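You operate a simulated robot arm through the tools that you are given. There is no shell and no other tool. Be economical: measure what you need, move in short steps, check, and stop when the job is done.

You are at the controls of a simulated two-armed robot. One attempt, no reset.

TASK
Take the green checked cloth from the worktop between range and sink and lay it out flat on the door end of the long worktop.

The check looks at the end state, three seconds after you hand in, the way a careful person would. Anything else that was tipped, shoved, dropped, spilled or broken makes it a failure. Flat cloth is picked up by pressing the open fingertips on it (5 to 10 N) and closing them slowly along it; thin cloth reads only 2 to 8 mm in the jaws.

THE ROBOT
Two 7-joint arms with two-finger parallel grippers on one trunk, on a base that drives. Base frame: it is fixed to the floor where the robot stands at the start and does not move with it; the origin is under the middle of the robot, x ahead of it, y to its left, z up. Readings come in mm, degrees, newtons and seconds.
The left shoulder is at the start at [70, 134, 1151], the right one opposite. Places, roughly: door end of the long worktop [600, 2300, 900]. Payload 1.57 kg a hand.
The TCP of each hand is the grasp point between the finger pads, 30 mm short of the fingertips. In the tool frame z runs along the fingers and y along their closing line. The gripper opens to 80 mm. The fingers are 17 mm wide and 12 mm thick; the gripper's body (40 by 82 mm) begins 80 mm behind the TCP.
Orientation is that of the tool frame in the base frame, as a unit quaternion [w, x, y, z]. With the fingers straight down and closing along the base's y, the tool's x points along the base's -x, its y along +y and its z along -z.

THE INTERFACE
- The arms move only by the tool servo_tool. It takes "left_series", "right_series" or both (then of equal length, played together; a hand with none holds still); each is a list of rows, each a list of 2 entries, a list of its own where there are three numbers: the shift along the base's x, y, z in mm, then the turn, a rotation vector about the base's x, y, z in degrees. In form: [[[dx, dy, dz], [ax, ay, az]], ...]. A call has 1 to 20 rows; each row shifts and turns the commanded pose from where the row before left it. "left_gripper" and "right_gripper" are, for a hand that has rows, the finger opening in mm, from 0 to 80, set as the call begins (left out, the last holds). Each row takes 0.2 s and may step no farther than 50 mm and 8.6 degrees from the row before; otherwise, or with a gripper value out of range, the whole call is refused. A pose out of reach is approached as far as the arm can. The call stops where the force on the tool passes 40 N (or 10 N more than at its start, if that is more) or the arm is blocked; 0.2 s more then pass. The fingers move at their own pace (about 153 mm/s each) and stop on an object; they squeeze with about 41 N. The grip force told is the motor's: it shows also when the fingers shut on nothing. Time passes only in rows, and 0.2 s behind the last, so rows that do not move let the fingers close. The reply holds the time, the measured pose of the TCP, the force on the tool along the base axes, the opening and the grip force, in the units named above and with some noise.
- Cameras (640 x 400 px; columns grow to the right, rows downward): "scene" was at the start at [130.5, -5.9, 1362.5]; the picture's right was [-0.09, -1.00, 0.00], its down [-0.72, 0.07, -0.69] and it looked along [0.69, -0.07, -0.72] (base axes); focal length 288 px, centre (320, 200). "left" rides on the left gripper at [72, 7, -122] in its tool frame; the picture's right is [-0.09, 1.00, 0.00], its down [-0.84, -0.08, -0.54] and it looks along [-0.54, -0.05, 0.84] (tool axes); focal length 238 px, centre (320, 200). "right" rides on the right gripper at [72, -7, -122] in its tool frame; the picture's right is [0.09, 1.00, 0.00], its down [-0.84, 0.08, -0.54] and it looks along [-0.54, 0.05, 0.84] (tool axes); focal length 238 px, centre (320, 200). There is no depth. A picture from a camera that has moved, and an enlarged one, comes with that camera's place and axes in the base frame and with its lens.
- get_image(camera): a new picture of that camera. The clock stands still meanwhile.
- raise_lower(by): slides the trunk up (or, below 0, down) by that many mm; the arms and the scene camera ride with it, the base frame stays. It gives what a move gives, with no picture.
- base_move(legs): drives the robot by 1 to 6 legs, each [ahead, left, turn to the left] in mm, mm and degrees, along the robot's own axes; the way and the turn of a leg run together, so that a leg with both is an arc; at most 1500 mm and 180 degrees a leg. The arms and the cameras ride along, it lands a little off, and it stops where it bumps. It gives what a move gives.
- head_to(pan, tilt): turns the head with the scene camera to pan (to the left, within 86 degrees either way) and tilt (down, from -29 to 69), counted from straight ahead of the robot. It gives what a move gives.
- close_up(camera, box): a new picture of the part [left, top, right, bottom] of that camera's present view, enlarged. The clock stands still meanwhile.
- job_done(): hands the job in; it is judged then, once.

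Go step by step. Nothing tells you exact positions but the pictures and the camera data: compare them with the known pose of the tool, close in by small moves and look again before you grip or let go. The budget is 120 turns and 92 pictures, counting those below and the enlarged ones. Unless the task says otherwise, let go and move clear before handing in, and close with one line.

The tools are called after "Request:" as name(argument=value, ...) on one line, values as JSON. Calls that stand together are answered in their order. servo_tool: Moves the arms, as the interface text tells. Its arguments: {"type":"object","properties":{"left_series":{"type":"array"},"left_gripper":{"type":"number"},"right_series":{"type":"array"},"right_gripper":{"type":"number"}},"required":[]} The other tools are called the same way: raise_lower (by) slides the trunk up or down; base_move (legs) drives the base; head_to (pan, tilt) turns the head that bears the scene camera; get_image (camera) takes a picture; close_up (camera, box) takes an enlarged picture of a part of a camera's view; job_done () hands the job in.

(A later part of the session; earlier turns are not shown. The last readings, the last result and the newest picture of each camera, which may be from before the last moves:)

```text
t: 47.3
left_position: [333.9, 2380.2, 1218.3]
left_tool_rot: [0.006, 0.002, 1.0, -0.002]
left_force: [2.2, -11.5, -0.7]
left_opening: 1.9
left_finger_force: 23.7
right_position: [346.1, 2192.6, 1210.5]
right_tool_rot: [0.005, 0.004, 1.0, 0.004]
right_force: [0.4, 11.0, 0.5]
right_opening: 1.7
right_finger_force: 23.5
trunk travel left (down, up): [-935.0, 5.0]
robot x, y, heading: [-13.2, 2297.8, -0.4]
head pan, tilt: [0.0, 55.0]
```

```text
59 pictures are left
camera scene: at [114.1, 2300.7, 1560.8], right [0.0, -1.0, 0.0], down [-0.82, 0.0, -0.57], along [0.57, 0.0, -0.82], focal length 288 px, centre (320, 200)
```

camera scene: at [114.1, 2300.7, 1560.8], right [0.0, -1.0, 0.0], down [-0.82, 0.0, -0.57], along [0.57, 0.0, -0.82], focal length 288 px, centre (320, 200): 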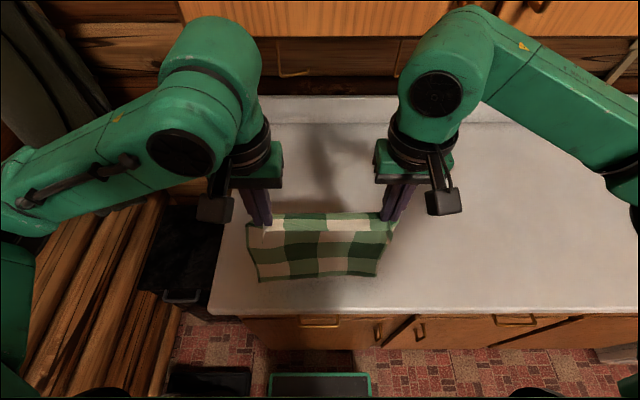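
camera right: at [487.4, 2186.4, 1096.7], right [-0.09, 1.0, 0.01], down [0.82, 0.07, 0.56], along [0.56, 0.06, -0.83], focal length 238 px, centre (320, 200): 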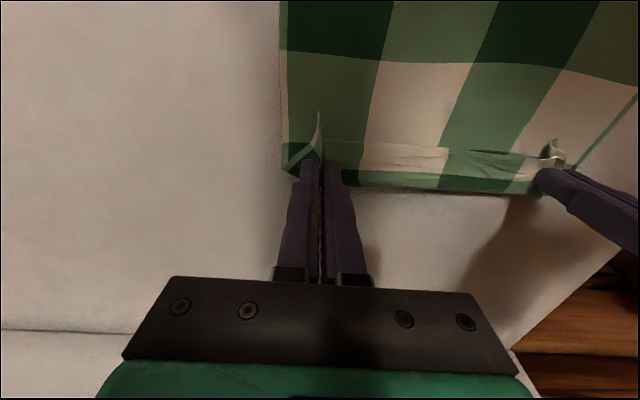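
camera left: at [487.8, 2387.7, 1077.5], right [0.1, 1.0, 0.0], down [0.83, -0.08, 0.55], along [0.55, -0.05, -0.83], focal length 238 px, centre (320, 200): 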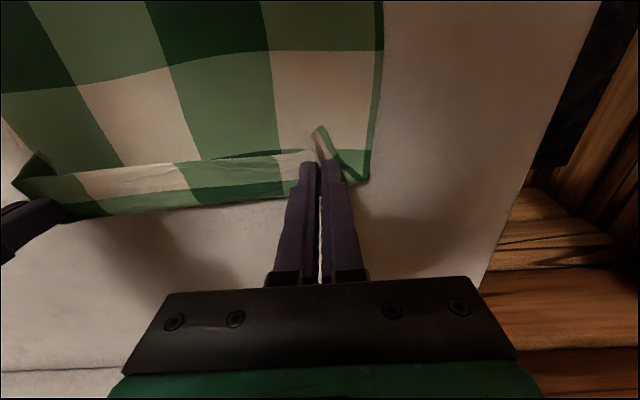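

I raise and draw back 30 mm, relaxing the side tension, then lower the trunk in stages.

Request:
servo_tool(left_series=[[[0, -2, 30], [0, 0, 0]], [[-15, 0, 30], [0, 0, 0]], [[-15, 0, 30], [0, 0, 0]]], right_series=[[[0, 2, 33], [0, 0, 0]], [[-15, 0, 33], [0, 0, 0]], [[-15, 0, 31], [0, 0, 0]]])

Request:
raise_lower(by=-80)

Request:
servo_tool(left_series=[[[0, 0, 30], [0, 0, 0]], [[0, 0, 30], [0, 0, 0]], [[0, 0, 20], [0, 0, 0]], [[0, 0, 0], [0, 0, 0]]], right_series=[[[0, 0, 30], [0, 0, 0]], [[0, 0, 30], [0, 0, 0]], [[0, 0, 20], [0, 0, 0]], [[0, 0, 0], [0, 0, 0]]])

Request:
raise_lower(by=-75)

Request:
get_image(camera="scene")

Request:
get_image(camera="left")

```text
t: 48.1
left_position: [300.8, 2377.1, 1307.0]
left_tool_rot: [0.007, 0.002, 1.0, -0.001]
left_force: [0.2, -3.2, 0.1]
left_opening: 1.6
left_finger_force: 23.6
right_position: [314.8, 2193.3, 1311.1]
right_tool_rot: [0.006, 0.002, 1.0, 0.001]
right_force: [-0.2, 2.0, -0.1]
right_opening: 1.6
right_finger_force: 23.8
trunk travel left (down, up): [-935.0, 5.0]
robot x, y, heading: [-11.1, 2295.6, -0.4]
head pan, tilt: [0.0, 55.0]
```

```text
t: 49.3
left_position: [303.3, 2376.6, 1226.6]
left_tool_rot: [0.007, 0.002, 1.0, -0.001]
left_force: [0.2, -1.8, 0.4]
left_opening: 1.8
left_finger_force: 23.4
right_position: [316.2, 2195.1, 1230.5]
right_tool_rot: [0.005, 0.003, 1.0, 0.002]
right_force: [0.1, 1.4, -0.3]
right_opening: 1.8
right_finger_force: 23.9
trunk travel left (down, up): [-855.0, 85.0]
robot x, y, heading: [-8.3, 2300.4, -0.2]
head pan, tilt: [0.0, 55.0]
```

```text
t: 50.3
left_position: [302.7, 2377.4, 1306.8]
left_tool_rot: [0.007, 0.002, 1.0, -0.002]
left_force: [0.7, -2.6, 0.6]
left_opening: 1.4
left_finger_force: 23.3
right_position: [316.5, 2194.4, 1307.3]
right_tool_rot: [0.004, 0.003, 1.0, 0.002]
right_force: [0.4, 2.3, -0.4]
right_opening: 1.8
right_finger_force: 23.8
trunk travel left (down, up): [-855.0, 85.0]
robot x, y, heading: [-9.4, 2302.1, -0.3]
head pan, tilt: [0.0, 55.0]
```

```text
t: 51.4
left_position: [301.4, 2377.8, 1233.4]
left_tool_rot: [0.007, 0.002, 1.0, -0.002]
left_force: [1.1, -2.7, 0.6]
left_opening: 1.7
left_finger_force: 23.4
right_position: [316.5, 2193.7, 1233.9]
right_tool_rot: [0.006, 0.003, 1.0, 0.003]
right_force: [-0.2, 2.5, -0.1]
right_opening: 1.8
right_finger_force: 23.3
trunk travel left (down, up): [-780.0, 160.0]
robot x, y, heading: [-7.8, 2302.0, -0.4]
head pan, tilt: [0.0, 55.0]
```

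```text
58 pictures are left
camera scene: at [113.0, 2300.7, 1405.9], right [0.0, -1.0, 0.0], down [-0.82, 0.0, -0.57], along [0.57, 0.0, -0.82], focal length 288 px, centre (320, 200)
```

scene: 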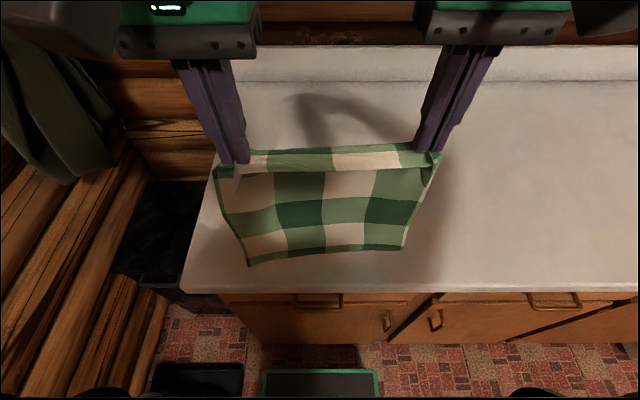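

```text
57 pictures are left
camera left: at [227.7, 2384.0, 1352.4], right [0.1, 1.0, 0.0], down [0.83, -0.08, 0.55], along [0.55, -0.05, -0.83], focal length 238 px, centre (320, 200)
```

left: 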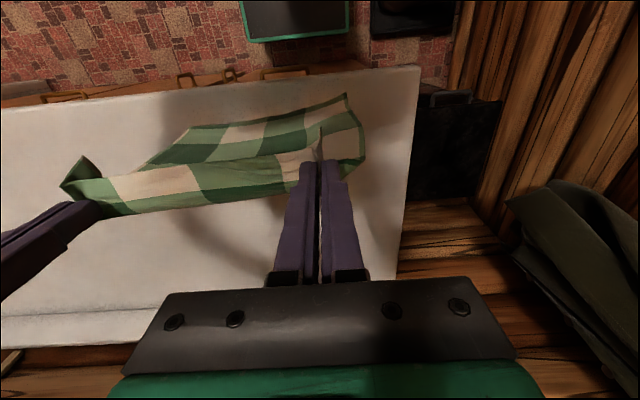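

Hem hangs around x≈310, about 45 mm above the counter, edge at 266. I lower to touch and sweep forward again.

Request:
servo_tool(left_series=[[[0, 0, -20], [0, 0, 0]], [[2, 0, -20], [0, 0, 0]], [[10, 0, -12], [0, 0, 0]], [[17, 0, -7], [0, 0, 0]], [[17, 0, -9], [0, 0, 0]], [[17, 0, -12], [0, 0, 0]], [[17, 0, -15], [0, 0, 0]], [[17, 0, -17], [0, 0, 0]], [[17, 0, -17], [0, 0, 0]], [[0, 0, 0], [0, 0, 0]]], right_series=[[[0, 0, -20], [0, 0, 0]], [[2, 0, -20], [0, 0, 0]], [[10, 0, -12], [0, 0, 0]], [[17, 0, -7], [0, 0, 0]], [[17, 0, -9], [0, 0, 0]], [[17, 0, -12], [0, 0, 0]], [[17, 0, -15], [0, 0, 0]], [[17, 0, -17], [0, 0, 0]], [[17, 0, -17], [0, 0, 0]], [[0, 0, 0], [0, 0, 0]]])

Request:
get_image(camera="scene")

```text
t: 53.6
left_position: [416.5, 2375.7, 1100.6]
left_tool_rot: [0.007, 0.002, 1.0, -0.002]
left_force: [0.2, -1.1, 0.2]
left_opening: 1.6
left_finger_force: 23.1
right_position: [430.5, 2195.4, 1106.7]
right_tool_rot: [0.005, 0.002, 1.0, 0.002]
right_force: [-0.8, 0.2, 0.1]
right_opening: 1.9
right_finger_force: 23.3
trunk travel left (down, up): [-780.0, 160.0]
robot x, y, heading: [-9.1, 2297.9, -0.2]
head pan, tilt: [0.0, 55.0]
```

```text
56 pictures are left
camera scene: at [112.4, 2300.7, 1406.0], right [0.0, -1.0, 0.0], down [-0.82, 0.0, -0.57], along [0.57, 0.0, -0.82], focal length 288 px, centre (320, 200)
```

scene: 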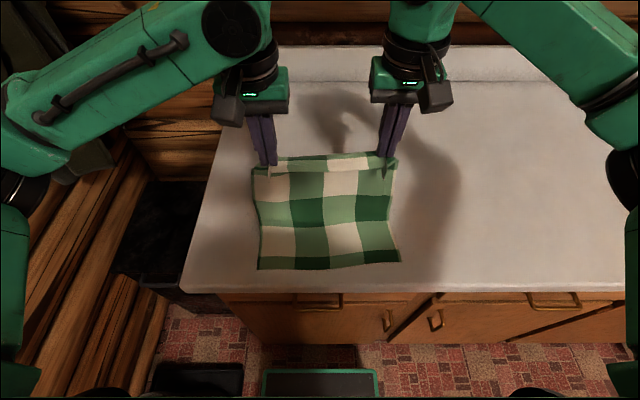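

Hem at x≈313, good. I continue down to near the surface.

Request:
servo_tool(left_series=[[[16, 0, -16], [0, 0, 0]], [[16, 0, -16], [0, 0, 0]], [[16, 0, -18], [0, 0, 0]], [[16, 0, -18], [0, 0, 0]], [[16, 0, -20], [0, 0, 0]], [[14, 0, -20], [0, 0, 0]], [[12, 0, -20], [0, 0, 0]], [[8, 0, -18], [0, 0, 0]], [[0, 0, 0], [0, 0, 0]]], right_series=[[[16, 0, -17], [0, 0, 0]], [[16, 0, -17], [0, 0, 0]], [[16, 0, -19], [0, 0, 0]], [[16, 0, -19], [0, 0, 0]], [[16, 0, -20], [0, 0, 0]], [[14, 0, -21], [0, 0, 0]], [[12, 0, -21], [0, 0, 0]], [[8, 0, -18], [0, 0, 0]], [[0, 0, 0], [0, 0, 0]]])

Request:
get_image(camera="scene")

Request:
get_image(camera="left")

Request:
get_image(camera="right")

```text
t: 55.6
left_position: [530.3, 2376.8, 959.1]
left_tool_rot: [0.007, 0.002, 1.0, -0.001]
left_force: [-0.4, -2.8, -0.6]
left_opening: 1.8
left_finger_force: 23.6
right_position: [544.0, 2193.0, 952.3]
right_tool_rot: [0.005, 0.002, 1.0, 0.003]
right_force: [0.8, 2.0, -0.4]
right_opening: 1.6
right_finger_force: 23.9
trunk travel left (down, up): [-780.0, 160.0]
robot x, y, heading: [-10.5, 2301.4, -0.5]
head pan, tilt: [0.0, 55.0]
```

```text
55 pictures are left
camera scene: at [112.7, 2300.7, 1406.0], right [0.0, -1.0, 0.0], down [-0.82, 0.0, -0.57], along [0.57, 0.0, -0.82], focal length 288 px, centre (320, 200)
```

scene: 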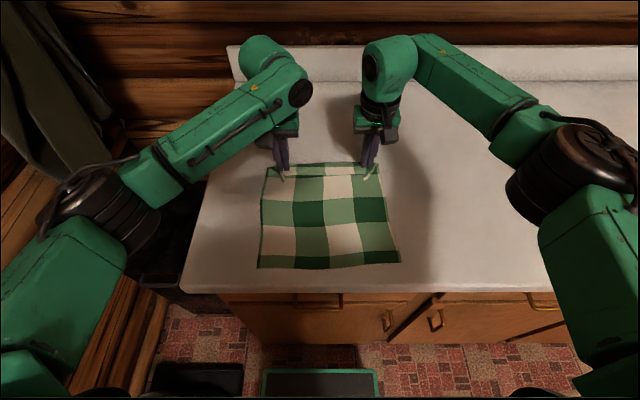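

```text
54 pictures are left
camera left: at [456.1, 2383.7, 1077.9], right [0.1, 1.0, 0.0], down [0.83, -0.08, 0.55], along [0.55, -0.06, -0.83], focal length 238 px, centre (320, 200)
```

left: 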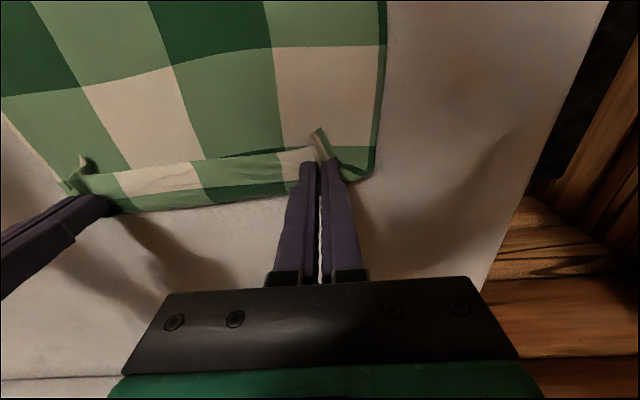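

```text
53 pictures are left
camera right: at [469.9, 2186.9, 1073.1], right [-0.09, 1.0, 0.0], down [0.83, 0.07, 0.55], along [0.55, 0.05, -0.83], focal length 238 px, centre (320, 200)
```

right: 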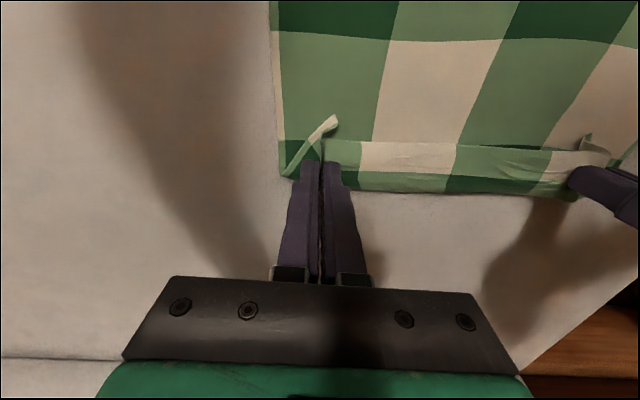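

I see the 20 mm strip beyond the pinch is folded back over the cloth, because laying forward reverses it. Laying toward the robot avoids that; I can get the hem far enough forward under the cupboards (face x≈570, bottom z≈1340) by tilting the fingers forward. First I lift again.

Request:
servo_tool(left_series=[[[-10, 0, 25], [0, 0, 0]], [[-15, 0, 25], [0, 0, 0]], [[-18, 0, 25], [0, 0, 0]], [[-18, 0, 25], [0, 0, 0]], [[-18, 0, 25], [0, 0, 0]], [[-18, 0, 25], [0, 0, 0]], [[-20, 0, 25], [0, 0, 0]], [[-20, 0, 25], [0, 0, 0]], [[-10, 0, 30], [0, 0, 0]], [[0, 0, 30], [0, 0, 0]], [[0, 0, 30], [0, 0, 0]], [[0, 0, 0], [0, 0, 0]]], right_series=[[[-10, 0, 25], [0, 0, 0]], [[-15, 0, 25], [0, 0, 0]], [[-18, 0, 25], [0, 0, 0]], [[-18, 0, 25], [0, 0, 0]], [[-18, 0, 26], [0, 0, 0]], [[-18, 0, 26], [0, 0, 0]], [[-20, 0, 26], [0, 0, 0]], [[-20, 0, 26], [0, 0, 0]], [[-10, 0, 31], [0, 0, 0]], [[0, 0, 31], [0, 0, 0]], [[0, 0, 30], [0, 0, 0]], [[0, 0, 0], [0, 0, 0]]])

Request:
get_image(camera="scene")

```text
t: 58.2
left_position: [380.2, 2378.4, 1251.1]
left_tool_rot: [0.005, 0.002, 1.0, -0.002]
left_force: [0.7, -4.4, -0.7]
left_opening: 1.9
left_finger_force: 23.9
right_position: [399.6, 2193.4, 1246.8]
right_tool_rot: [0.005, 0.003, 1.0, 0.003]
right_force: [-1.3, 6.0, -0.6]
right_opening: 1.4
right_finger_force: 23.8
trunk travel left (down, up): [-780.0, 160.0]
robot x, y, heading: [-10.9, 2300.6, -0.2]
head pan, tilt: [0.0, 55.0]
```

```text
52 pictures are left
camera scene: at [113.6, 2300.7, 1405.9], right [0.0, -1.0, 0.0], down [-0.82, 0.0, -0.57], along [0.57, 0.0, -0.82], focal length 288 px, centre (320, 200)
```

scene: 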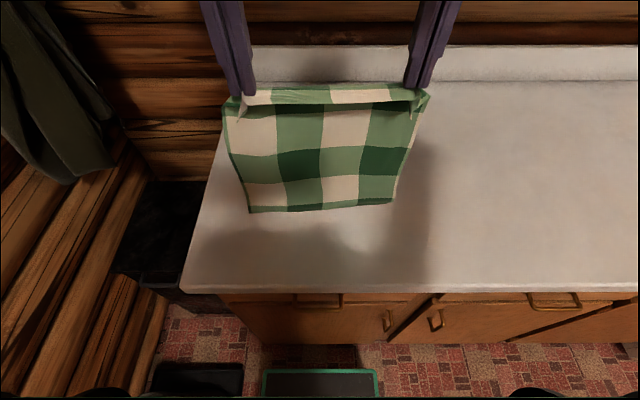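

Hanging free again. I tilt the fingers 34° forward in place.

Request:
servo_tool(left_series=[[[0, 0, 0], [0, -8.5, 0]], [[0, 0, 0], [0, -8.5, 0]], [[0, 0, 0], [0, -8.5, 0]], [[0, 0, 0], [0, -8.5, 0]], [[0, 0, 0], [0, 0, 0]]], right_series=[[[0, 0, 0], [0, -8.5, 0]], [[0, 0, 0], [0, -8.5, 0]], [[0, 0, 0], [0, -8.5, 0]], [[0, 0, 0], [0, -8.5, 0]], [[0, 0, 0], [0, 0, 0]]])

Request:
head_to(pan=0, tilt=40)

Request:
get_image(camera="scene")

```text
t: 59.4
left_position: [380.9, 2376.6, 1247.7]
left_tool_rot: [0.3, 0.002, 0.954, -0.001]
left_force: [-0.4, -2.3, 0.0]
left_opening: 1.6
left_finger_force: 23.0
right_position: [397.9, 2192.9, 1248.5]
right_tool_rot: [0.299, 0.002, 0.954, 0.004]
right_force: [-0.4, 2.4, 0.1]
right_opening: 1.6
right_finger_force: 22.9
trunk travel left (down, up): [-780.0, 160.0]
robot x, y, heading: [-8.2, 2299.3, -0.1]
head pan, tilt: [0.0, 55.0]
```

```text
t: 60.2
left_position: [381.1, 2376.7, 1247.2]
left_tool_rot: [0.298, 0.002, 0.955, -0.001]
left_force: [0.6, -2.4, 0.4]
left_opening: 1.7
left_finger_force: 23.3
right_position: [397.2, 2193.3, 1248.8]
right_tool_rot: [0.297, 0.003, 0.955, 0.002]
right_force: [-0.7, 2.1, -0.6]
right_opening: 1.5
right_finger_force: 23.5
trunk travel left (down, up): [-780.0, 160.0]
robot x, y, heading: [-7.9, 2298.2, -0.4]
head pan, tilt: [0.0, 40.0]
```

```text
51 pictures are left
camera scene: at [126.3, 2300.7, 1426.5], right [0.0, -1.0, 0.0], down [-0.64, 0.0, -0.77], along [0.77, 0.0, -0.64], focal length 288 px, centre (320, 200)
```

scene: 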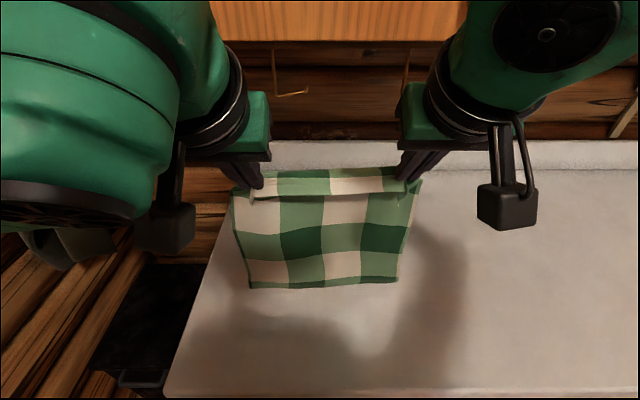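

Fingers now point forward-down. I move forward and slightly down in two parts, watching cupboard clearance.

Request:
servo_tool(left_series=[[[20, 0, -3], [0, 0, 0]], [[20, 0, -3], [0, 0, 0]], [[20, 0, -3], [0, 0, 0]], [[20, 0, -3], [0, 0, 0]], [[20, 0, -3], [0, 0, 0]], [[20, 0, -3], [0, 0, 0]], [[0, 0, 0], [0, 0, 0]]], right_series=[[[20, 0, -3], [0, 0, 0]], [[20, 0, -3], [0, 0, 0]], [[20, 0, -3], [0, 0, 0]], [[20, 0, -3], [0, 0, 0]], [[20, 0, -3], [0, 0, 0]], [[20, 0, -3], [0, 0, 0]], [[0, 0, 0], [0, 0, 0]]])

Request:
get_image(camera="scene")

Request:
get_image(camera="left")

```text
t: 61.8
left_position: [504.2, 2378.1, 1230.9]
left_tool_rot: [0.299, 0.002, 0.954, -0.001]
left_force: [0.1, -4.4, 0.1]
left_opening: 1.9
left_finger_force: 23.1
right_position: [515.5, 2193.5, 1231.2]
right_tool_rot: [0.298, 0.002, 0.955, 0.004]
right_force: [-1.0, 4.5, -0.2]
right_opening: 1.8
right_finger_force: 24.0
trunk travel left (down, up): [-780.0, 160.0]
robot x, y, heading: [-7.8, 2297.8, -0.2]
head pan, tilt: [0.0, 40.0]
```

```text
50 pictures are left
camera scene: at [125.5, 2300.7, 1426.7], right [0.0, -1.0, 0.0], down [-0.64, 0.0, -0.77], along [0.77, 0.0, -0.64], focal length 288 px, centre (320, 200)
```

scene: 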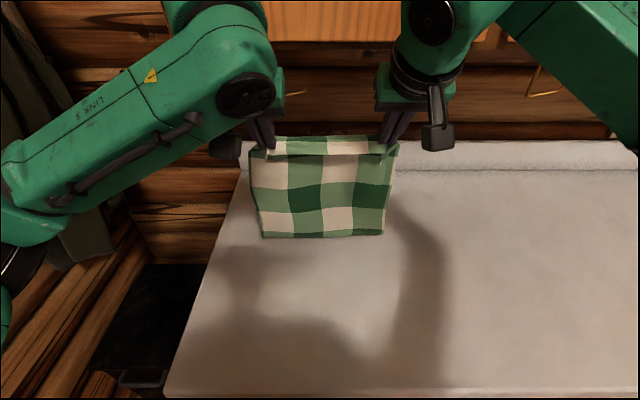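

```text
49 pictures are left
camera left: at [375.1, 2384.6, 1288.2], right [0.08, 1.0, 0.05], down [0.38, -0.08, 0.92], along [0.92, -0.05, -0.38], focal length 238 px, centre (320, 200)
```

left: 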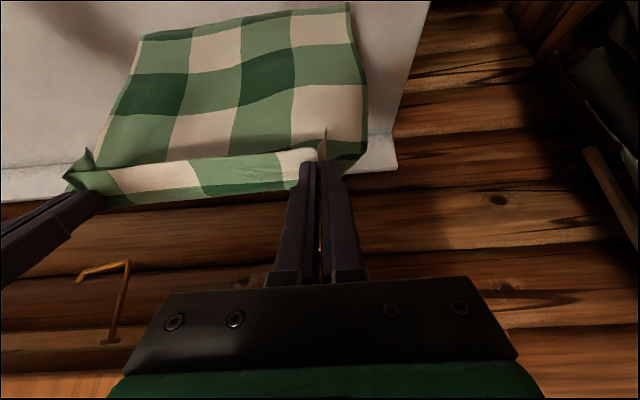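

Clear of the cupboards. I continue forward and down until the hem touches near x≈590.

Request:
servo_tool(left_series=[[[20, 0, -8], [0, 0, 0]], [[20, 0, -8], [0, 0, 0]], [[20, 0, -8], [0, 0, 0]], [[12, 0, -10], [0, 0, 0]], [[0, 0, 0], [0, 0, 0]]], right_series=[[[20, 0, -8], [0, 0, 0]], [[20, 0, -8], [0, 0, 0]], [[20, 0, -8], [0, 0, 0]], [[12, 0, -10], [0, 0, 0]], [[0, 0, 0], [0, 0, 0]]])

Request:
get_image(camera="scene")

Request:
get_image(camera="left")

```text
t: 63.0
left_position: [573.5, 2378.0, 1195.1]
left_tool_rot: [0.299, 0.003, 0.954, -0.001]
left_force: [1.0, -4.4, 1.5]
left_opening: 1.6
left_finger_force: 23.5
right_position: [587.8, 2193.8, 1197.1]
right_tool_rot: [0.297, 0.003, 0.955, 0.003]
right_force: [-0.8, 4.3, 0.2]
right_opening: 1.7
right_finger_force: 23.3
trunk travel left (down, up): [-780.0, 160.0]
robot x, y, heading: [-11.5, 2300.9, -0.2]
head pan, tilt: [0.0, 40.0]
```

```text
48 pictures are left
camera scene: at [125.5, 2300.7, 1426.7], right [0.0, -1.0, 0.0], down [-0.64, 0.0, -0.77], along [0.77, 0.0, -0.64], focal length 288 px, centre (320, 200)
```

scene: 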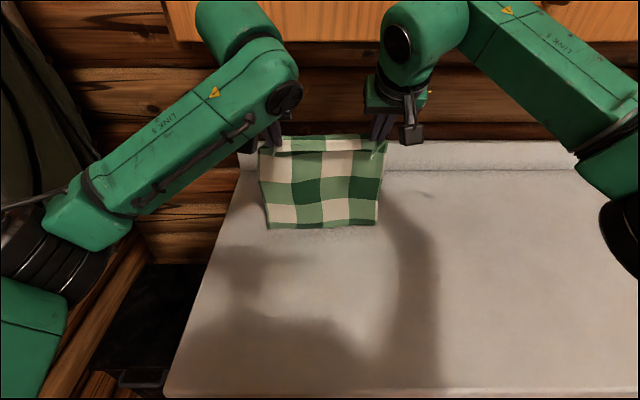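

```text
47 pictures are left
camera left: at [443.9, 2384.9, 1253.7], right [0.08, 1.0, 0.05], down [0.38, -0.08, 0.92], along [0.92, -0.06, -0.38], focal length 238 px, centre (320, 200)
```

left: 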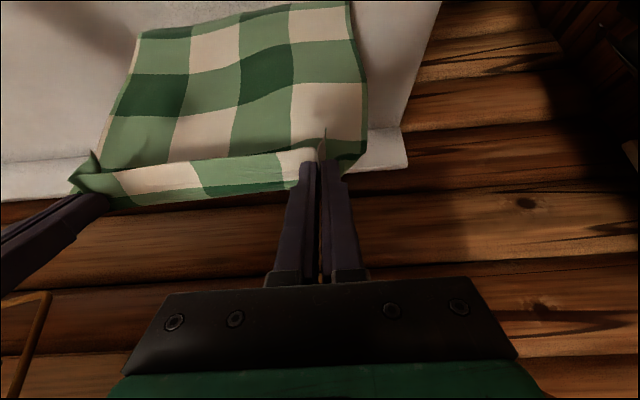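

Hem is still slightly above the surface. Lower straight 30 mm and look.

Request:
servo_tool(left_series=[[[3, 0, -10], [0, 0, 0]], [[0, 0, -10], [0, 0, 0]], [[-3, 0, -12], [0, 0, 0]], [[0, 0, 0], [0, 0, 0]]], right_series=[[[3, 0, -10], [0, 0, 0]], [[0, 0, -10], [0, 0, 0]], [[-3, 0, -12], [0, 0, 0]], [[0, 0, 0], [0, 0, 0]]])

Request:
close_up(camera="scene", box=[180, 90, 460, 265])

```text
t: 64.0
left_position: [574.3, 2378.2, 1164.2]
left_tool_rot: [0.298, 0.002, 0.955, -0.002]
left_force: [0.8, -4.3, 0.3]
left_opening: 1.9
left_finger_force: 23.9
right_position: [588.4, 2193.2, 1163.3]
right_tool_rot: [0.298, 0.001, 0.955, 0.004]
right_force: [-0.9, 3.8, -0.2]
right_opening: 1.5
right_finger_force: 24.2
trunk travel left (down, up): [-780.0, 160.0]
robot x, y, heading: [-9.9, 2299.5, -0.5]
head pan, tilt: [0.0, 40.0]
```

```text
2.29 times, centred on (320, 178) of scene
camera zoom: at [126.5, 2300.6, 1426.6], right [0.0, -1.0, 0.0], down [-0.64, 0.0, -0.77], along [0.77, 0.0, -0.64], focal length 659 px, centre (320, 251)
```

zoom: 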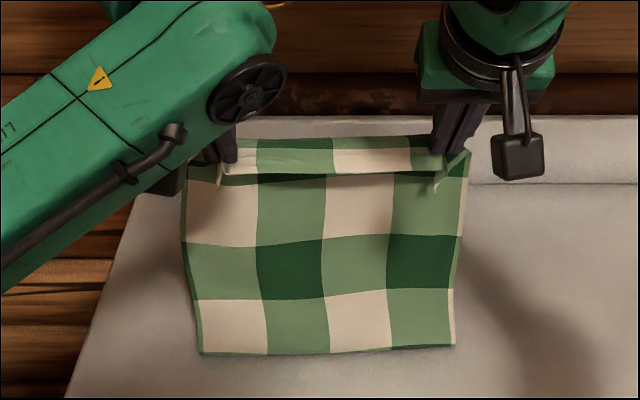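

Hem touches near x≈585. Now I draw the hands back along an arc so the cloth lies out ahead of them, un-tilting gradually.

Request:
servo_tool(left_series=[[[-20, 0, 0], [0, 0, 0]], [[-20, 0, 0], [0, 0, 0]], [[-20, 0, -2], [0, 0, 0]], [[-20, 0, -4], [0, 0, 0]], [[-20, 0, -6], [0, 0, 0]], [[-20, 0, -10], [0, 0, 0]], [[0, 0, 0], [0, 0, 0]]], right_series=[[[-20, 0, 0], [0, 0, 0]], [[-20, 0, 0], [0, 0, 0]], [[-20, 0, -2], [0, 0, 0]], [[-20, 0, -4], [0, 0, 0]], [[-20, 0, -6], [0, 0, 0]], [[-20, 0, -10], [0, 0, 0]], [[0, 0, 0], [0, 0, 0]]])

Request:
get_image(camera="scene")

Request:
get_image(camera="left")

```text
t: 65.6
left_position: [454.6, 2376.8, 1141.1]
left_tool_rot: [0.298, 0.002, 0.955, -0.001]
left_force: [-0.2, -4.4, 0.1]
left_opening: 1.7
left_finger_force: 23.3
right_position: [469.3, 2192.6, 1142.0]
right_tool_rot: [0.297, 0.002, 0.955, 0.004]
right_force: [-1.4, 3.7, -1.2]
right_opening: 1.6
right_finger_force: 23.7
trunk travel left (down, up): [-780.0, 160.0]
robot x, y, heading: [-7.9, 2296.6, -0.5]
head pan, tilt: [0.0, 40.0]
```

```text
45 pictures are left
camera scene: at [126.6, 2300.6, 1426.6], right [0.0, -1.0, 0.0], down [-0.64, 0.0, -0.77], along [0.77, 0.0, -0.64], focal length 288 px, centre (320, 200)
```

scene: 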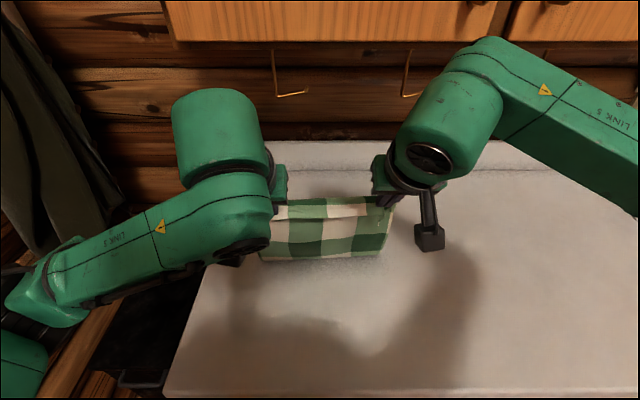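

```text
44 pictures are left
camera left: at [325.2, 2384.2, 1198.6], right [0.08, 1.0, 0.05], down [0.38, -0.08, 0.92], along [0.92, -0.05, -0.38], focal length 238 px, centre (320, 200)
```

left: 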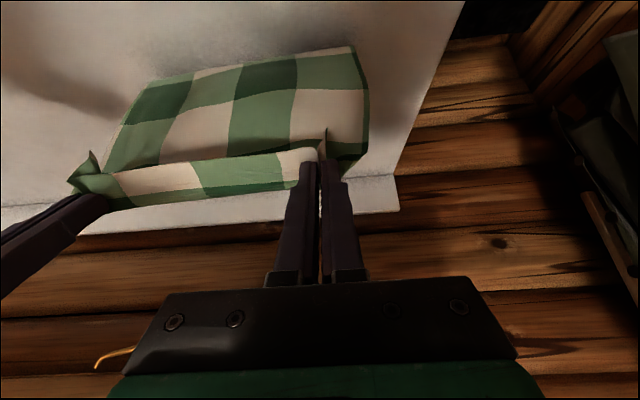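

The visible bottom sits at x≈540; I zoom to see whether the hem is lying ahead (hidden) or being dragged.

Request:
close_up(camera="scene", box=[220, 170, 430, 300])

Request:
close_up(camera="right", box=[160, 0, 640, 300])

```text
3.05 times, centred on (325, 235) of scene
camera zoom: at [126.6, 2300.6, 1426.6], right [0.0, -1.0, 0.0], down [-0.64, 0.0, -0.77], along [0.77, 0.0, -0.64], focal length 879 px, centre (305, 93)
```

zoom: 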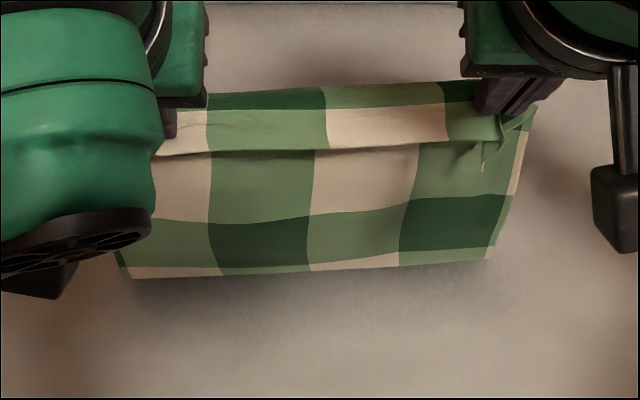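

```text
1.33 times, centred on (400, 150) of right
camera zoom: at [340.5, 2186.5, 1201.4], right [-0.07, 1.0, -0.04], down [0.38, 0.07, 0.92], along [0.92, 0.05, -0.39], focal length 318 px, centre (213, 267)
```

zoom: 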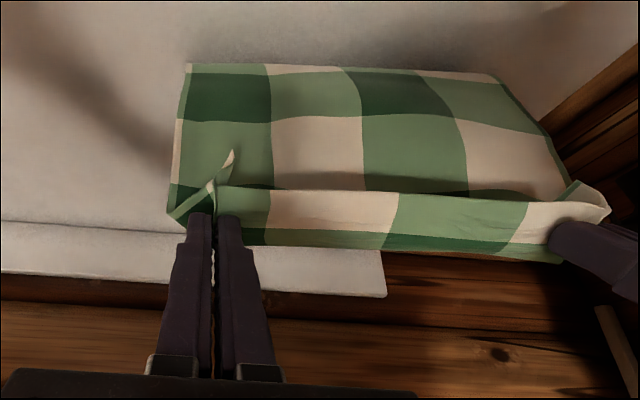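

Only a sliver of the last row is visible: the hem lies ahead at about x≈595, correct. I continue back and down while bringing the fingers upright.

Request:
servo_tool(left_series=[[[-12, 0, -18], [0, 4.25, 0]], [[-12, 0, -18], [0, 4.25, 0]], [[-12, 0, -18], [0, 4.25, 0]], [[-12, 0, -20], [0, 4.25, 0]], [[-12, 0, -20], [0, 4.25, 0]], [[-12, 0, -20], [0, 4.25, 0]], [[-12, 0, -20], [0, 4.25, 0]], [[-12, 0, -20], [0, 4.25, 0]], [[0, 0, 0], [0, 0, 0]]], right_series=[[[-12, 0, -18], [0, 4.25, 0]], [[-12, 0, -18], [0, 4.25, 0]], [[-12, 0, -18], [0, 4.25, 0]], [[-12, 0, -20], [0, 4.25, 0]], [[-12, 0, -20], [0, 4.25, 0]], [[-12, 0, -20], [0, 4.25, 0]], [[-12, 0, -20], [0, 4.25, 0]], [[-12, 0, -20], [0, 4.25, 0]], [[0, 0, 0], [0, 0, 0]]])

Request:
get_image(camera="scene")

Request:
get_image(camera="left")

Request:
get_image(camera="right")

```text
t: 67.6
left_position: [358.6, 2377.7, 988.1]
left_tool_rot: [0.006, 0.001, 1.0, -0.002]
left_force: [1.0, -0.9, 0.2]
left_opening: 1.9
left_finger_force: 23.9
right_position: [370.4, 2197.0, 987.7]
right_tool_rot: [0.004, 0.004, 1.0, 0.003]
right_force: [0.2, 0.5, 0.7]
right_opening: 1.8
right_finger_force: 23.7
trunk travel left (down, up): [-780.0, 160.0]
robot x, y, heading: [-6.4, 2300.2, -0.2]
head pan, tilt: [0.0, 40.0]
```

```text
41 pictures are left
camera scene: at [125.9, 2300.6, 1426.6], right [0.0, -1.0, 0.0], down [-0.64, 0.0, -0.77], along [0.77, 0.0, -0.64], focal length 288 px, centre (320, 200)
```

scene: 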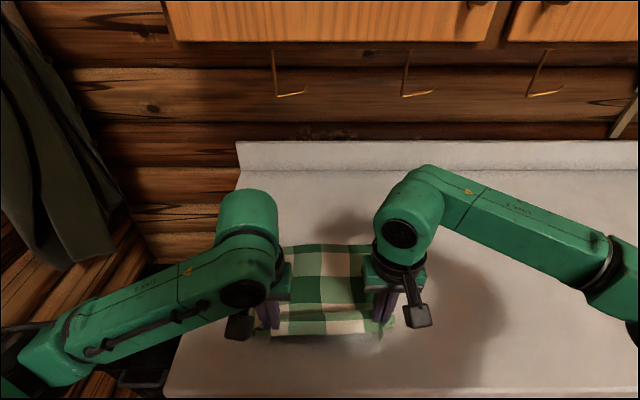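

```text
40 pictures are left
camera left: at [285.2, 2384.8, 1106.6], right [0.1, 1.0, 0.0], down [0.83, -0.08, 0.55], along [0.55, -0.05, -0.83], focal length 238 px, centre (320, 200)
```

left: 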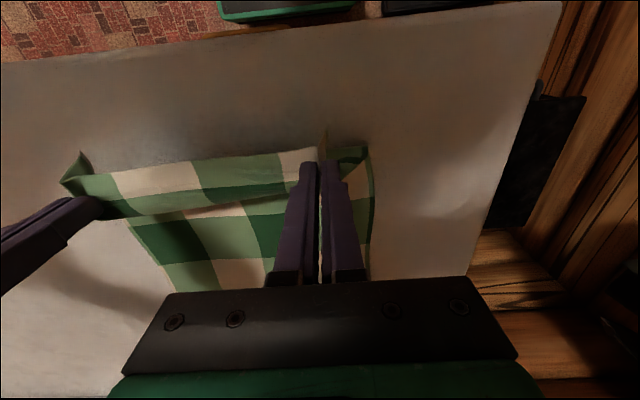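

```text
39 pictures are left
camera right: at [296.8, 2189.9, 1107.6], right [-0.09, 1.0, 0.0], down [0.83, 0.07, 0.55], along [0.55, 0.05, -0.84], focal length 238 px, centre (320, 200)
```

right: 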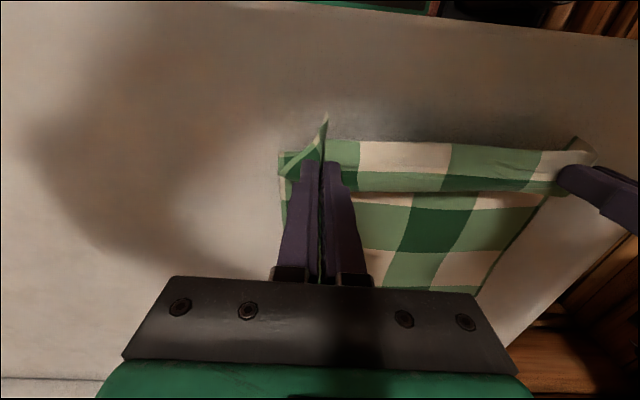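

The flap now faces the robot as it should, and the far hem lies at x≈578. I lower to near the surface and draw back to straighten.

Request:
servo_tool(left_series=[[[-12, 0, -15], [0, 0, 0]], [[-12, 0, -15], [0, 0, 0]], [[-10, 0, -9], [0, 0, 0]], [[-5, 0, -2], [0, 0, 0]], [[0, 0, 0], [0, 0, 0]]], right_series=[[[-12, 0, -15], [0, 0, 0]], [[-12, 0, -15], [0, 0, 0]], [[-10, 0, -9], [0, 0, 0]], [[-5, 0, -2], [0, 0, 0]], [[0, 0, 0], [0, 0, 0]]])

Request:
head_to(pan=0, tilt=55)

Request:
get_image(camera="scene")

Request:
get_image(camera="left")

Request:
get_image(camera="right")

```text
t: 68.8
left_position: [320.1, 2376.7, 948.1]
left_tool_rot: [0.006, 0.003, 1.0, -0.002]
left_force: [0.0, -1.2, 1.2]
left_opening: 1.8
left_finger_force: 23.1
right_position: [334.1, 2194.1, 945.9]
right_tool_rot: [0.005, 0.003, 1.0, 0.002]
right_force: [-0.9, 1.6, 0.3]
right_opening: 2.1
right_finger_force: 23.3
trunk travel left (down, up): [-780.0, 160.0]
robot x, y, heading: [-10.5, 2297.5, -0.2]
head pan, tilt: [0.0, 40.0]
```

```text
t: 69.5
left_position: [320.1, 2376.7, 948.1]
left_tool_rot: [0.005, 0.002, 1.0, -0.002]
left_force: [0.6, -2.0, -0.1]
left_opening: 2.1
left_finger_force: 23.8
right_position: [333.1, 2194.1, 946.8]
right_tool_rot: [0.005, 0.002, 1.0, 0.002]
right_force: [-0.7, 1.0, 0.4]
right_opening: 1.9
right_finger_force: 23.5
trunk travel left (down, up): [-780.0, 160.0]
robot x, y, heading: [-9.7, 2303.5, -0.4]
head pan, tilt: [0.0, 55.0]
```

```text
38 pictures are left
camera scene: at [113.2, 2300.7, 1406.0], right [0.0, -1.0, 0.0], down [-0.82, 0.0, -0.57], along [0.57, 0.0, -0.82], focal length 288 px, centre (320, 200)
```

scene: 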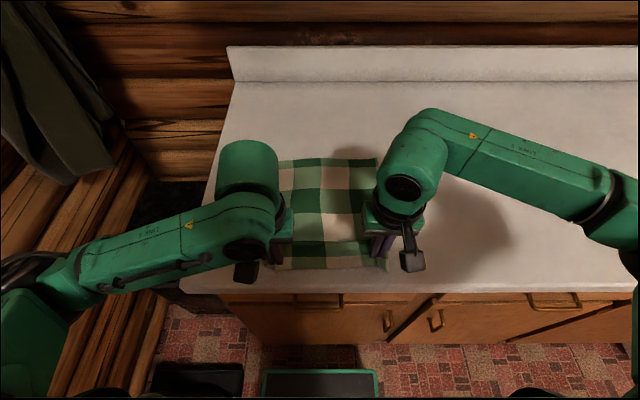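

```text
37 pictures are left
camera left: at [246.7, 2383.9, 1067.7], right [0.1, 1.0, 0.0], down [0.83, -0.08, 0.55], along [0.55, -0.05, -0.83], focal length 238 px, centre (320, 200)
```

left: 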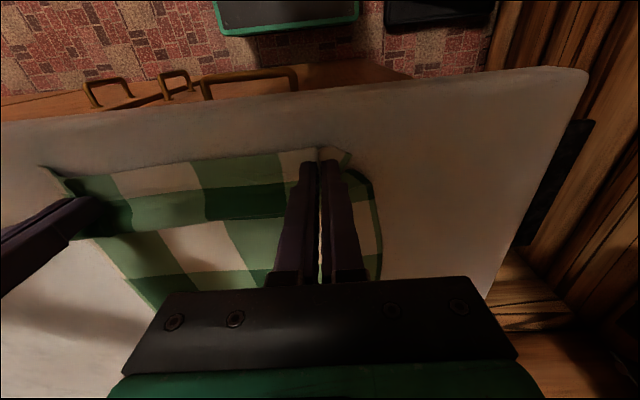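

```text
36 pictures are left
camera right: at [259.3, 2188.1, 1067.7], right [-0.09, 1.0, 0.0], down [0.83, 0.07, 0.55], along [0.55, 0.05, -0.83], focal length 238 px, centre (320, 200)
```

right: 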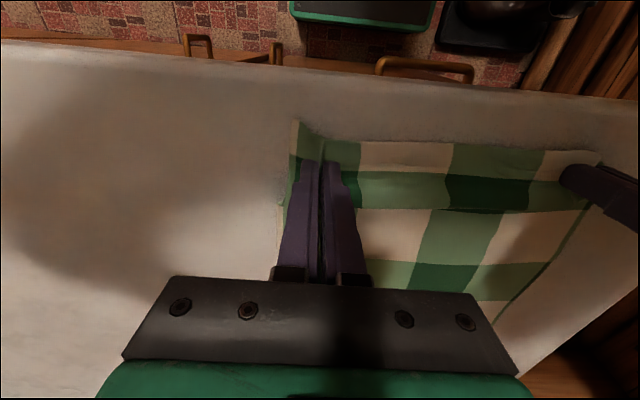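

A slight slack bulge remains. I draw back 18 mm more and lower to touch.

Request:
servo_tool(left_series=[[[-6, 0, -1], [0, 0, 0]], [[-6, 0, -1], [0, 0, 0]], [[-6, 0, -2], [0, 0, 0]], [[0, 0, 0], [0, 0, 0]]], right_series=[[[-6, 0, -1], [0, 0, 0]], [[-6, 0, -1], [0, 0, 0]], [[-6, 0, -1], [0, 0, 0]], [[0, 0, 0], [0, 0, 0]]])

Request:
get_image(camera="left")

Request:
get_image(camera="right")

Request:
close_up(camera="scene", box=[200, 130, 440, 300])

```text
t: 70.5
left_position: [302.1, 2376.4, 943.6]
left_tool_rot: [0.006, 0.002, 1.0, -0.002]
left_force: [0.7, -1.8, 0.0]
left_opening: 1.6
left_finger_force: 23.3
right_position: [314.7, 2193.4, 944.2]
right_tool_rot: [0.006, 0.003, 1.0, 0.003]
right_force: [0.0, 2.8, 1.1]
right_opening: 1.9
right_finger_force: 23.8
trunk travel left (down, up): [-780.0, 160.0]
robot x, y, heading: [-11.8, 2303.1, -0.4]
head pan, tilt: [0.0, 55.0]
```

```text
35 pictures are left
camera left: at [227.7, 2384.0, 1064.1], right [0.1, 1.0, 0.0], down [0.83, -0.08, 0.55], along [0.55, -0.06, -0.83], focal length 238 px, centre (320, 200)
```

left: 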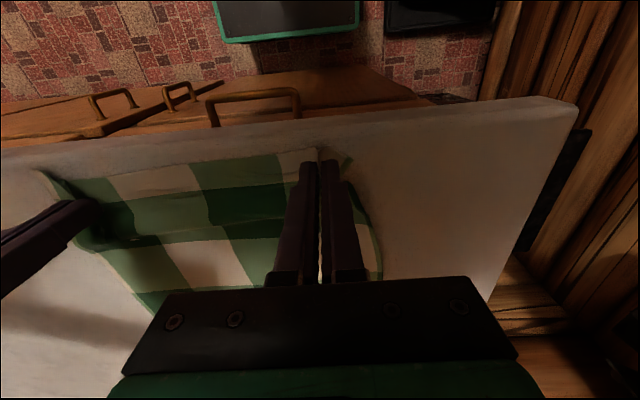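

```text
34 pictures are left
camera right: at [241.5, 2186.6, 1064.7], right [-0.09, 1.0, 0.0], down [0.83, 0.07, 0.55], along [0.55, 0.05, -0.83], focal length 238 px, centre (320, 200)
```

right: 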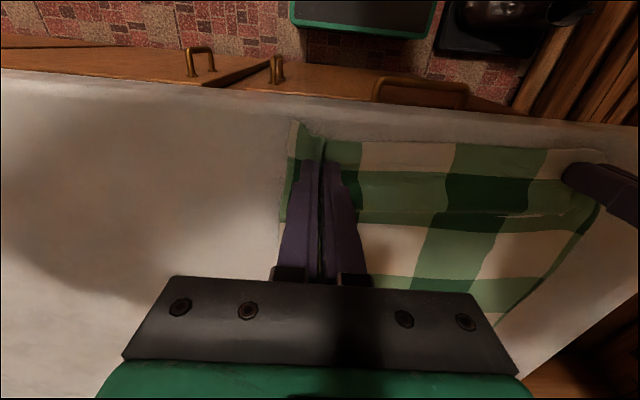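

```text
2.35 times, centred on (320, 215) of scene
camera zoom: at [113.1, 2300.8, 1406.0], right [0.0, -1.0, 0.0], down [-0.82, 0.0, -0.57], along [0.57, 0.0, -0.82], focal length 678 px, centre (320, 165)
```

zoom: 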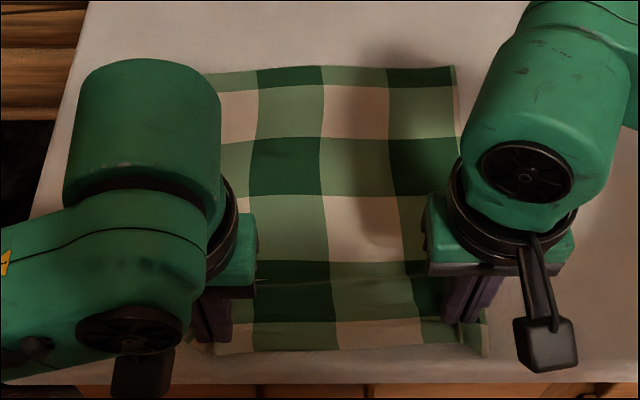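

Nearly full length now (x≈288–577), with a small ridge behind the pinches. I press lightly and open slowly, the reverse of gripping, to spread the gathers.

Request:
servo_tool(left_series=[[[0, 0, -2], [0, 0, 0]], [[0, 0, 0], [0, 0, 0]]], right_series=[[[0, 0, -2], [0, 0, 0]], [[0, 0, 0], [0, 0, 0]]])

```text
t: 71.1
left_position: [300.3, 2377.3, 943.3]
left_tool_rot: [0.008, 0.002, 1.0, -0.001]
left_force: [0.9, -3.3, 0.3]
left_opening: 1.9
left_finger_force: 23.7
right_position: [315.6, 2193.6, 942.5]
right_tool_rot: [0.006, 0.004, 1.0, 0.004]
right_force: [1.7, 2.4, 16.0]
right_opening: 1.7
right_finger_force: 22.7
trunk travel left (down, up): [-780.0, 160.0]
robot x, y, heading: [-6.4, 2297.6, -0.2]
head pan, tilt: [0.0, 55.0]
```

Request:
servo_tool(left_series=[[[0, 0, -1], [0, 0, 0]], [[0, 0, 0], [0, 0, 0]]], right_series=[[[0, 0, 1], [0, 0, 0]], [[0, 0, 0], [0, 0, 0]]])

Request:
servo_tool(left_series=[[[0, 0, 0], [0, 0, 0]]], right_series=[[[0, 0, 0], [0, 0, 0]]], left_gripper=8, right_gripper=8)

Request:
servo_tool(left_series=[[[0, 0, 0], [0, 0, 0]]], right_series=[[[0, 0, 0], [0, 0, 0]]], left_gripper=18, right_gripper=18)

Request:
servo_tool(left_series=[[[0, 0, 0], [0, 0, 0]]], right_series=[[[0, 0, 0], [0, 0, 0]]], left_gripper=30, right_gripper=30)

Request:
get_image(camera="left")

Request:
get_image(camera="right")

```text
t: 71.7
left_position: [299.3, 2377.0, 942.4]
left_tool_rot: [0.008, 0.002, 1.0, -0.002]
left_force: [0.3, -2.5, 6.7]
left_opening: 1.9
left_finger_force: 23.7
right_position: [314.0, 2193.2, 943.4]
right_tool_rot: [0.005, 0.003, 1.0, 0.002]
right_force: [0.3, 4.2, 4.2]
right_opening: 1.8
right_finger_force: 23.4
trunk travel left (down, up): [-780.0, 160.0]
robot x, y, heading: [-9.2, 2299.0, -0.2]
head pan, tilt: [0.0, 55.0]
```

```text
t: 72.1
left_position: [300.6, 2376.8, 941.4]
left_tool_rot: [0.008, 0.002, 1.0, -0.003]
left_force: [1.3, -0.2, 10.2]
left_opening: 7.7
left_finger_force: 0.0
right_position: [315.9, 2191.6, 942.4]
right_tool_rot: [0.005, 0.004, 1.0, 0.002]
right_force: [-0.4, -0.2, 0.5]
right_opening: 8.2
right_finger_force: 0.1
trunk travel left (down, up): [-780.0, 160.0]
robot x, y, heading: [-6.4, 2301.7, -0.4]
head pan, tilt: [0.0, 55.0]
```

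```text
t: 72.5
left_position: [299.7, 2375.1, 940.9]
left_tool_rot: [0.008, 0.003, 1.0, -0.002]
left_force: [1.0, -1.5, 12.0]
left_opening: 16.1
left_finger_force: 0.0
right_position: [316.1, 2192.6, 943.9]
right_tool_rot: [0.005, 0.003, 1.0, 0.003]
right_force: [0.5, -0.7, -0.5]
right_opening: 18.1
right_finger_force: 0.0
trunk travel left (down, up): [-780.0, 160.0]
robot x, y, heading: [-11.1, 2298.4, -0.3]
head pan, tilt: [0.0, 55.0]
```

```text
t: 72.9
left_position: [300.3, 2376.1, 941.1]
left_tool_rot: [0.007, 0.002, 1.0, -0.002]
left_force: [0.9, -2.3, 12.6]
left_opening: 27.4
left_finger_force: 0.1
right_position: [315.0, 2192.1, 942.8]
right_tool_rot: [0.006, 0.003, 1.0, 0.004]
right_force: [-0.4, -0.2, -0.3]
right_opening: 30.0
right_finger_force: 0.1
trunk travel left (down, up): [-780.0, 160.0]
robot x, y, heading: [-12.9, 2298.2, -0.3]
head pan, tilt: [0.0, 55.0]
```

```text
32 pictures are left
camera left: at [226.0, 2382.8, 1061.0], right [0.1, 1.0, 0.0], down [0.83, -0.08, 0.55], along [0.55, -0.05, -0.83], focal length 238 px, centre (320, 200)
```

left: 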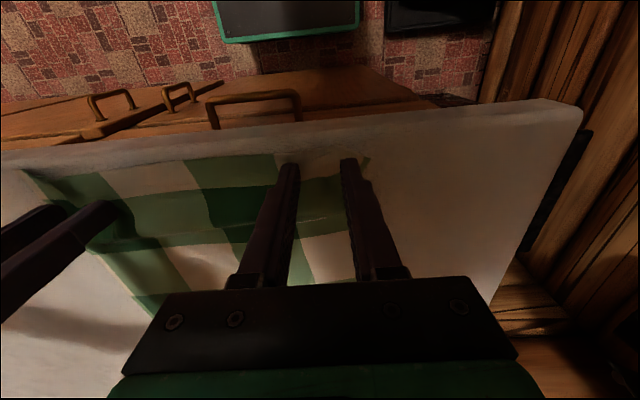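

```text
31 pictures are left
camera right: at [241.3, 2185.1, 1063.9], right [-0.09, 1.0, 0.01], down [0.83, 0.07, 0.55], along [0.55, 0.05, -0.83], focal length 238 px, centre (320, 200)
```

right: 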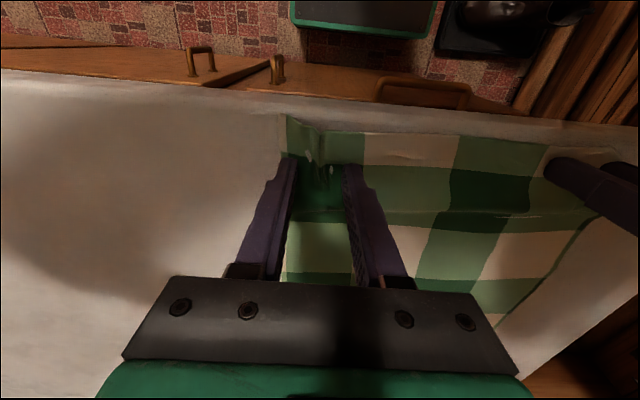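

Both gathers are opening up. I raise both hands clear straight up and view the cloth.

Request:
servo_tool(left_series=[[[0, 0, 10], [0, 0, 0]], [[0, 0, 30], [0, 0, 0]], [[0, 20, 40], [0, 0, 0]], [[0, 30, 30], [0, 0, 0]], [[0, 20, 10], [0, 0, 0]]], right_series=[[[0, 0, 10], [0, 0, 0]], [[0, 0, 30], [0, 0, 0]], [[0, -30, 40], [0, 0, 0]], [[0, -40, 30], [0, 0, 0]], [[0, -40, 10], [0, 0, 0]]])

Request:
get_image(camera="scene")

```text
t: 74.1
left_position: [331.8, 2449.9, 997.2]
left_tool_rot: [0.005, 0.004, 1.0, -0.001]
left_force: [0.1, -0.5, -0.7]
left_opening: 30.0
left_finger_force: 0.1
left hand out of reach, approached as far as the arm can: row 2, 3, 4, 5
right_position: [316.2, 2081.9, 1066.7]
right_tool_rot: [0.005, 0.003, 1.0, 0.004]
right_force: [-0.6, -0.4, 0.5]
right_opening: 30.1
right_finger_force: 0.0
trunk travel left (down, up): [-780.0, 160.0]
robot x, y, heading: [-7.8, 2299.3, -0.3]
head pan, tilt: [0.0, 55.0]
```

```text
30 pictures are left
camera scene: at [111.8, 2299.0, 1406.0], right [0.0, -1.0, 0.0], down [-0.82, 0.0, -0.57], along [0.57, 0.0, -0.82], focal length 288 px, centre (320, 200)
```

scene: 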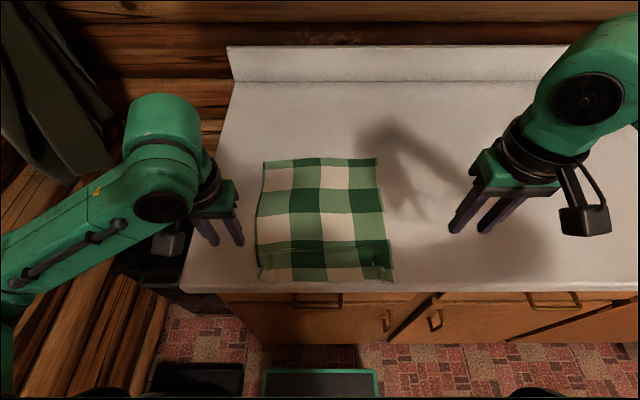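

Request:
close_up(camera="scene", box=[220, 140, 430, 300])

```text
2.50 times, centred on (325, 220) of scene
camera zoom: at [111.8, 2299.0, 1406.0], right [0.0, -1.0, 0.0], down [-0.82, 0.0, -0.57], along [0.57, 0.0, -0.82], focal length 721 px, centre (308, 150)
```

zoom: 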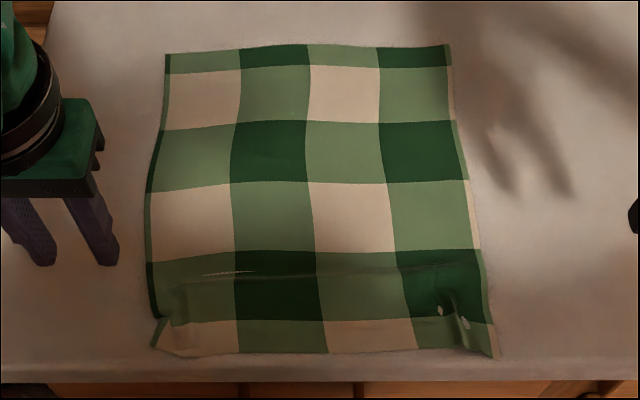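

The cloth is laid out with only a slight ridge and two small gathers near the front. I'll smooth it by pressing near the far edge and drawing it forward ~25 mm, which also moves it off the counter edge.

Request:
servo_tool(left_series=[[[40, 0, 10], [0, 0, 0]], [[40, 0, 0], [0, 0, 0]], [[40, -20, 0], [0, 0, 0]], [[40, -20, 0], [0, 0, 0]], [[38, -20, -17], [0, 0, 0]], [[0, 0, -20], [0, 0, 0]], [[0, 0, 0], [0, 0, 0]]], right_series=[[[40, 20, 0], [0, 0, 0]], [[40, 25, 0], [0, 0, 0]], [[40, 30, -20], [0, 0, 0]], [[40, 30, -20], [0, 0, 0]], [[40, 28, -36], [0, 0, 0]], [[13, 0, -20], [0, 0, 0]], [[0, 0, 0], [0, 0, 0]]], left_gripper=20, right_gripper=20)

Request:
get_image(camera="scene")

```text
refused: row 3 steps farther than a row can; nothing moved
```

```text
28 pictures are left
camera scene: at [111.8, 2299.0, 1406.0], right [0.0, -1.0, 0.0], down [-0.82, 0.0, -0.57], along [0.57, 0.0, -0.82], focal length 288 px, centre (320, 200)
```

scene: 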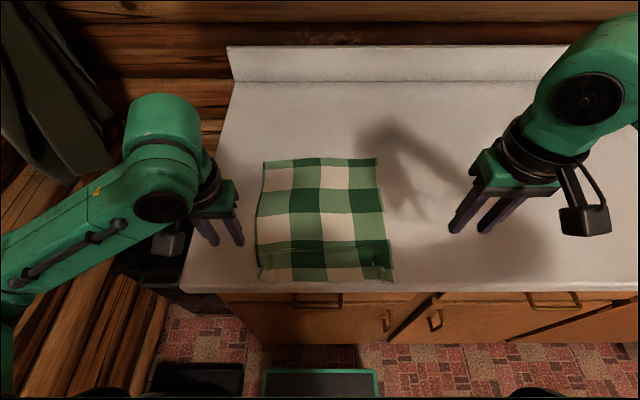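

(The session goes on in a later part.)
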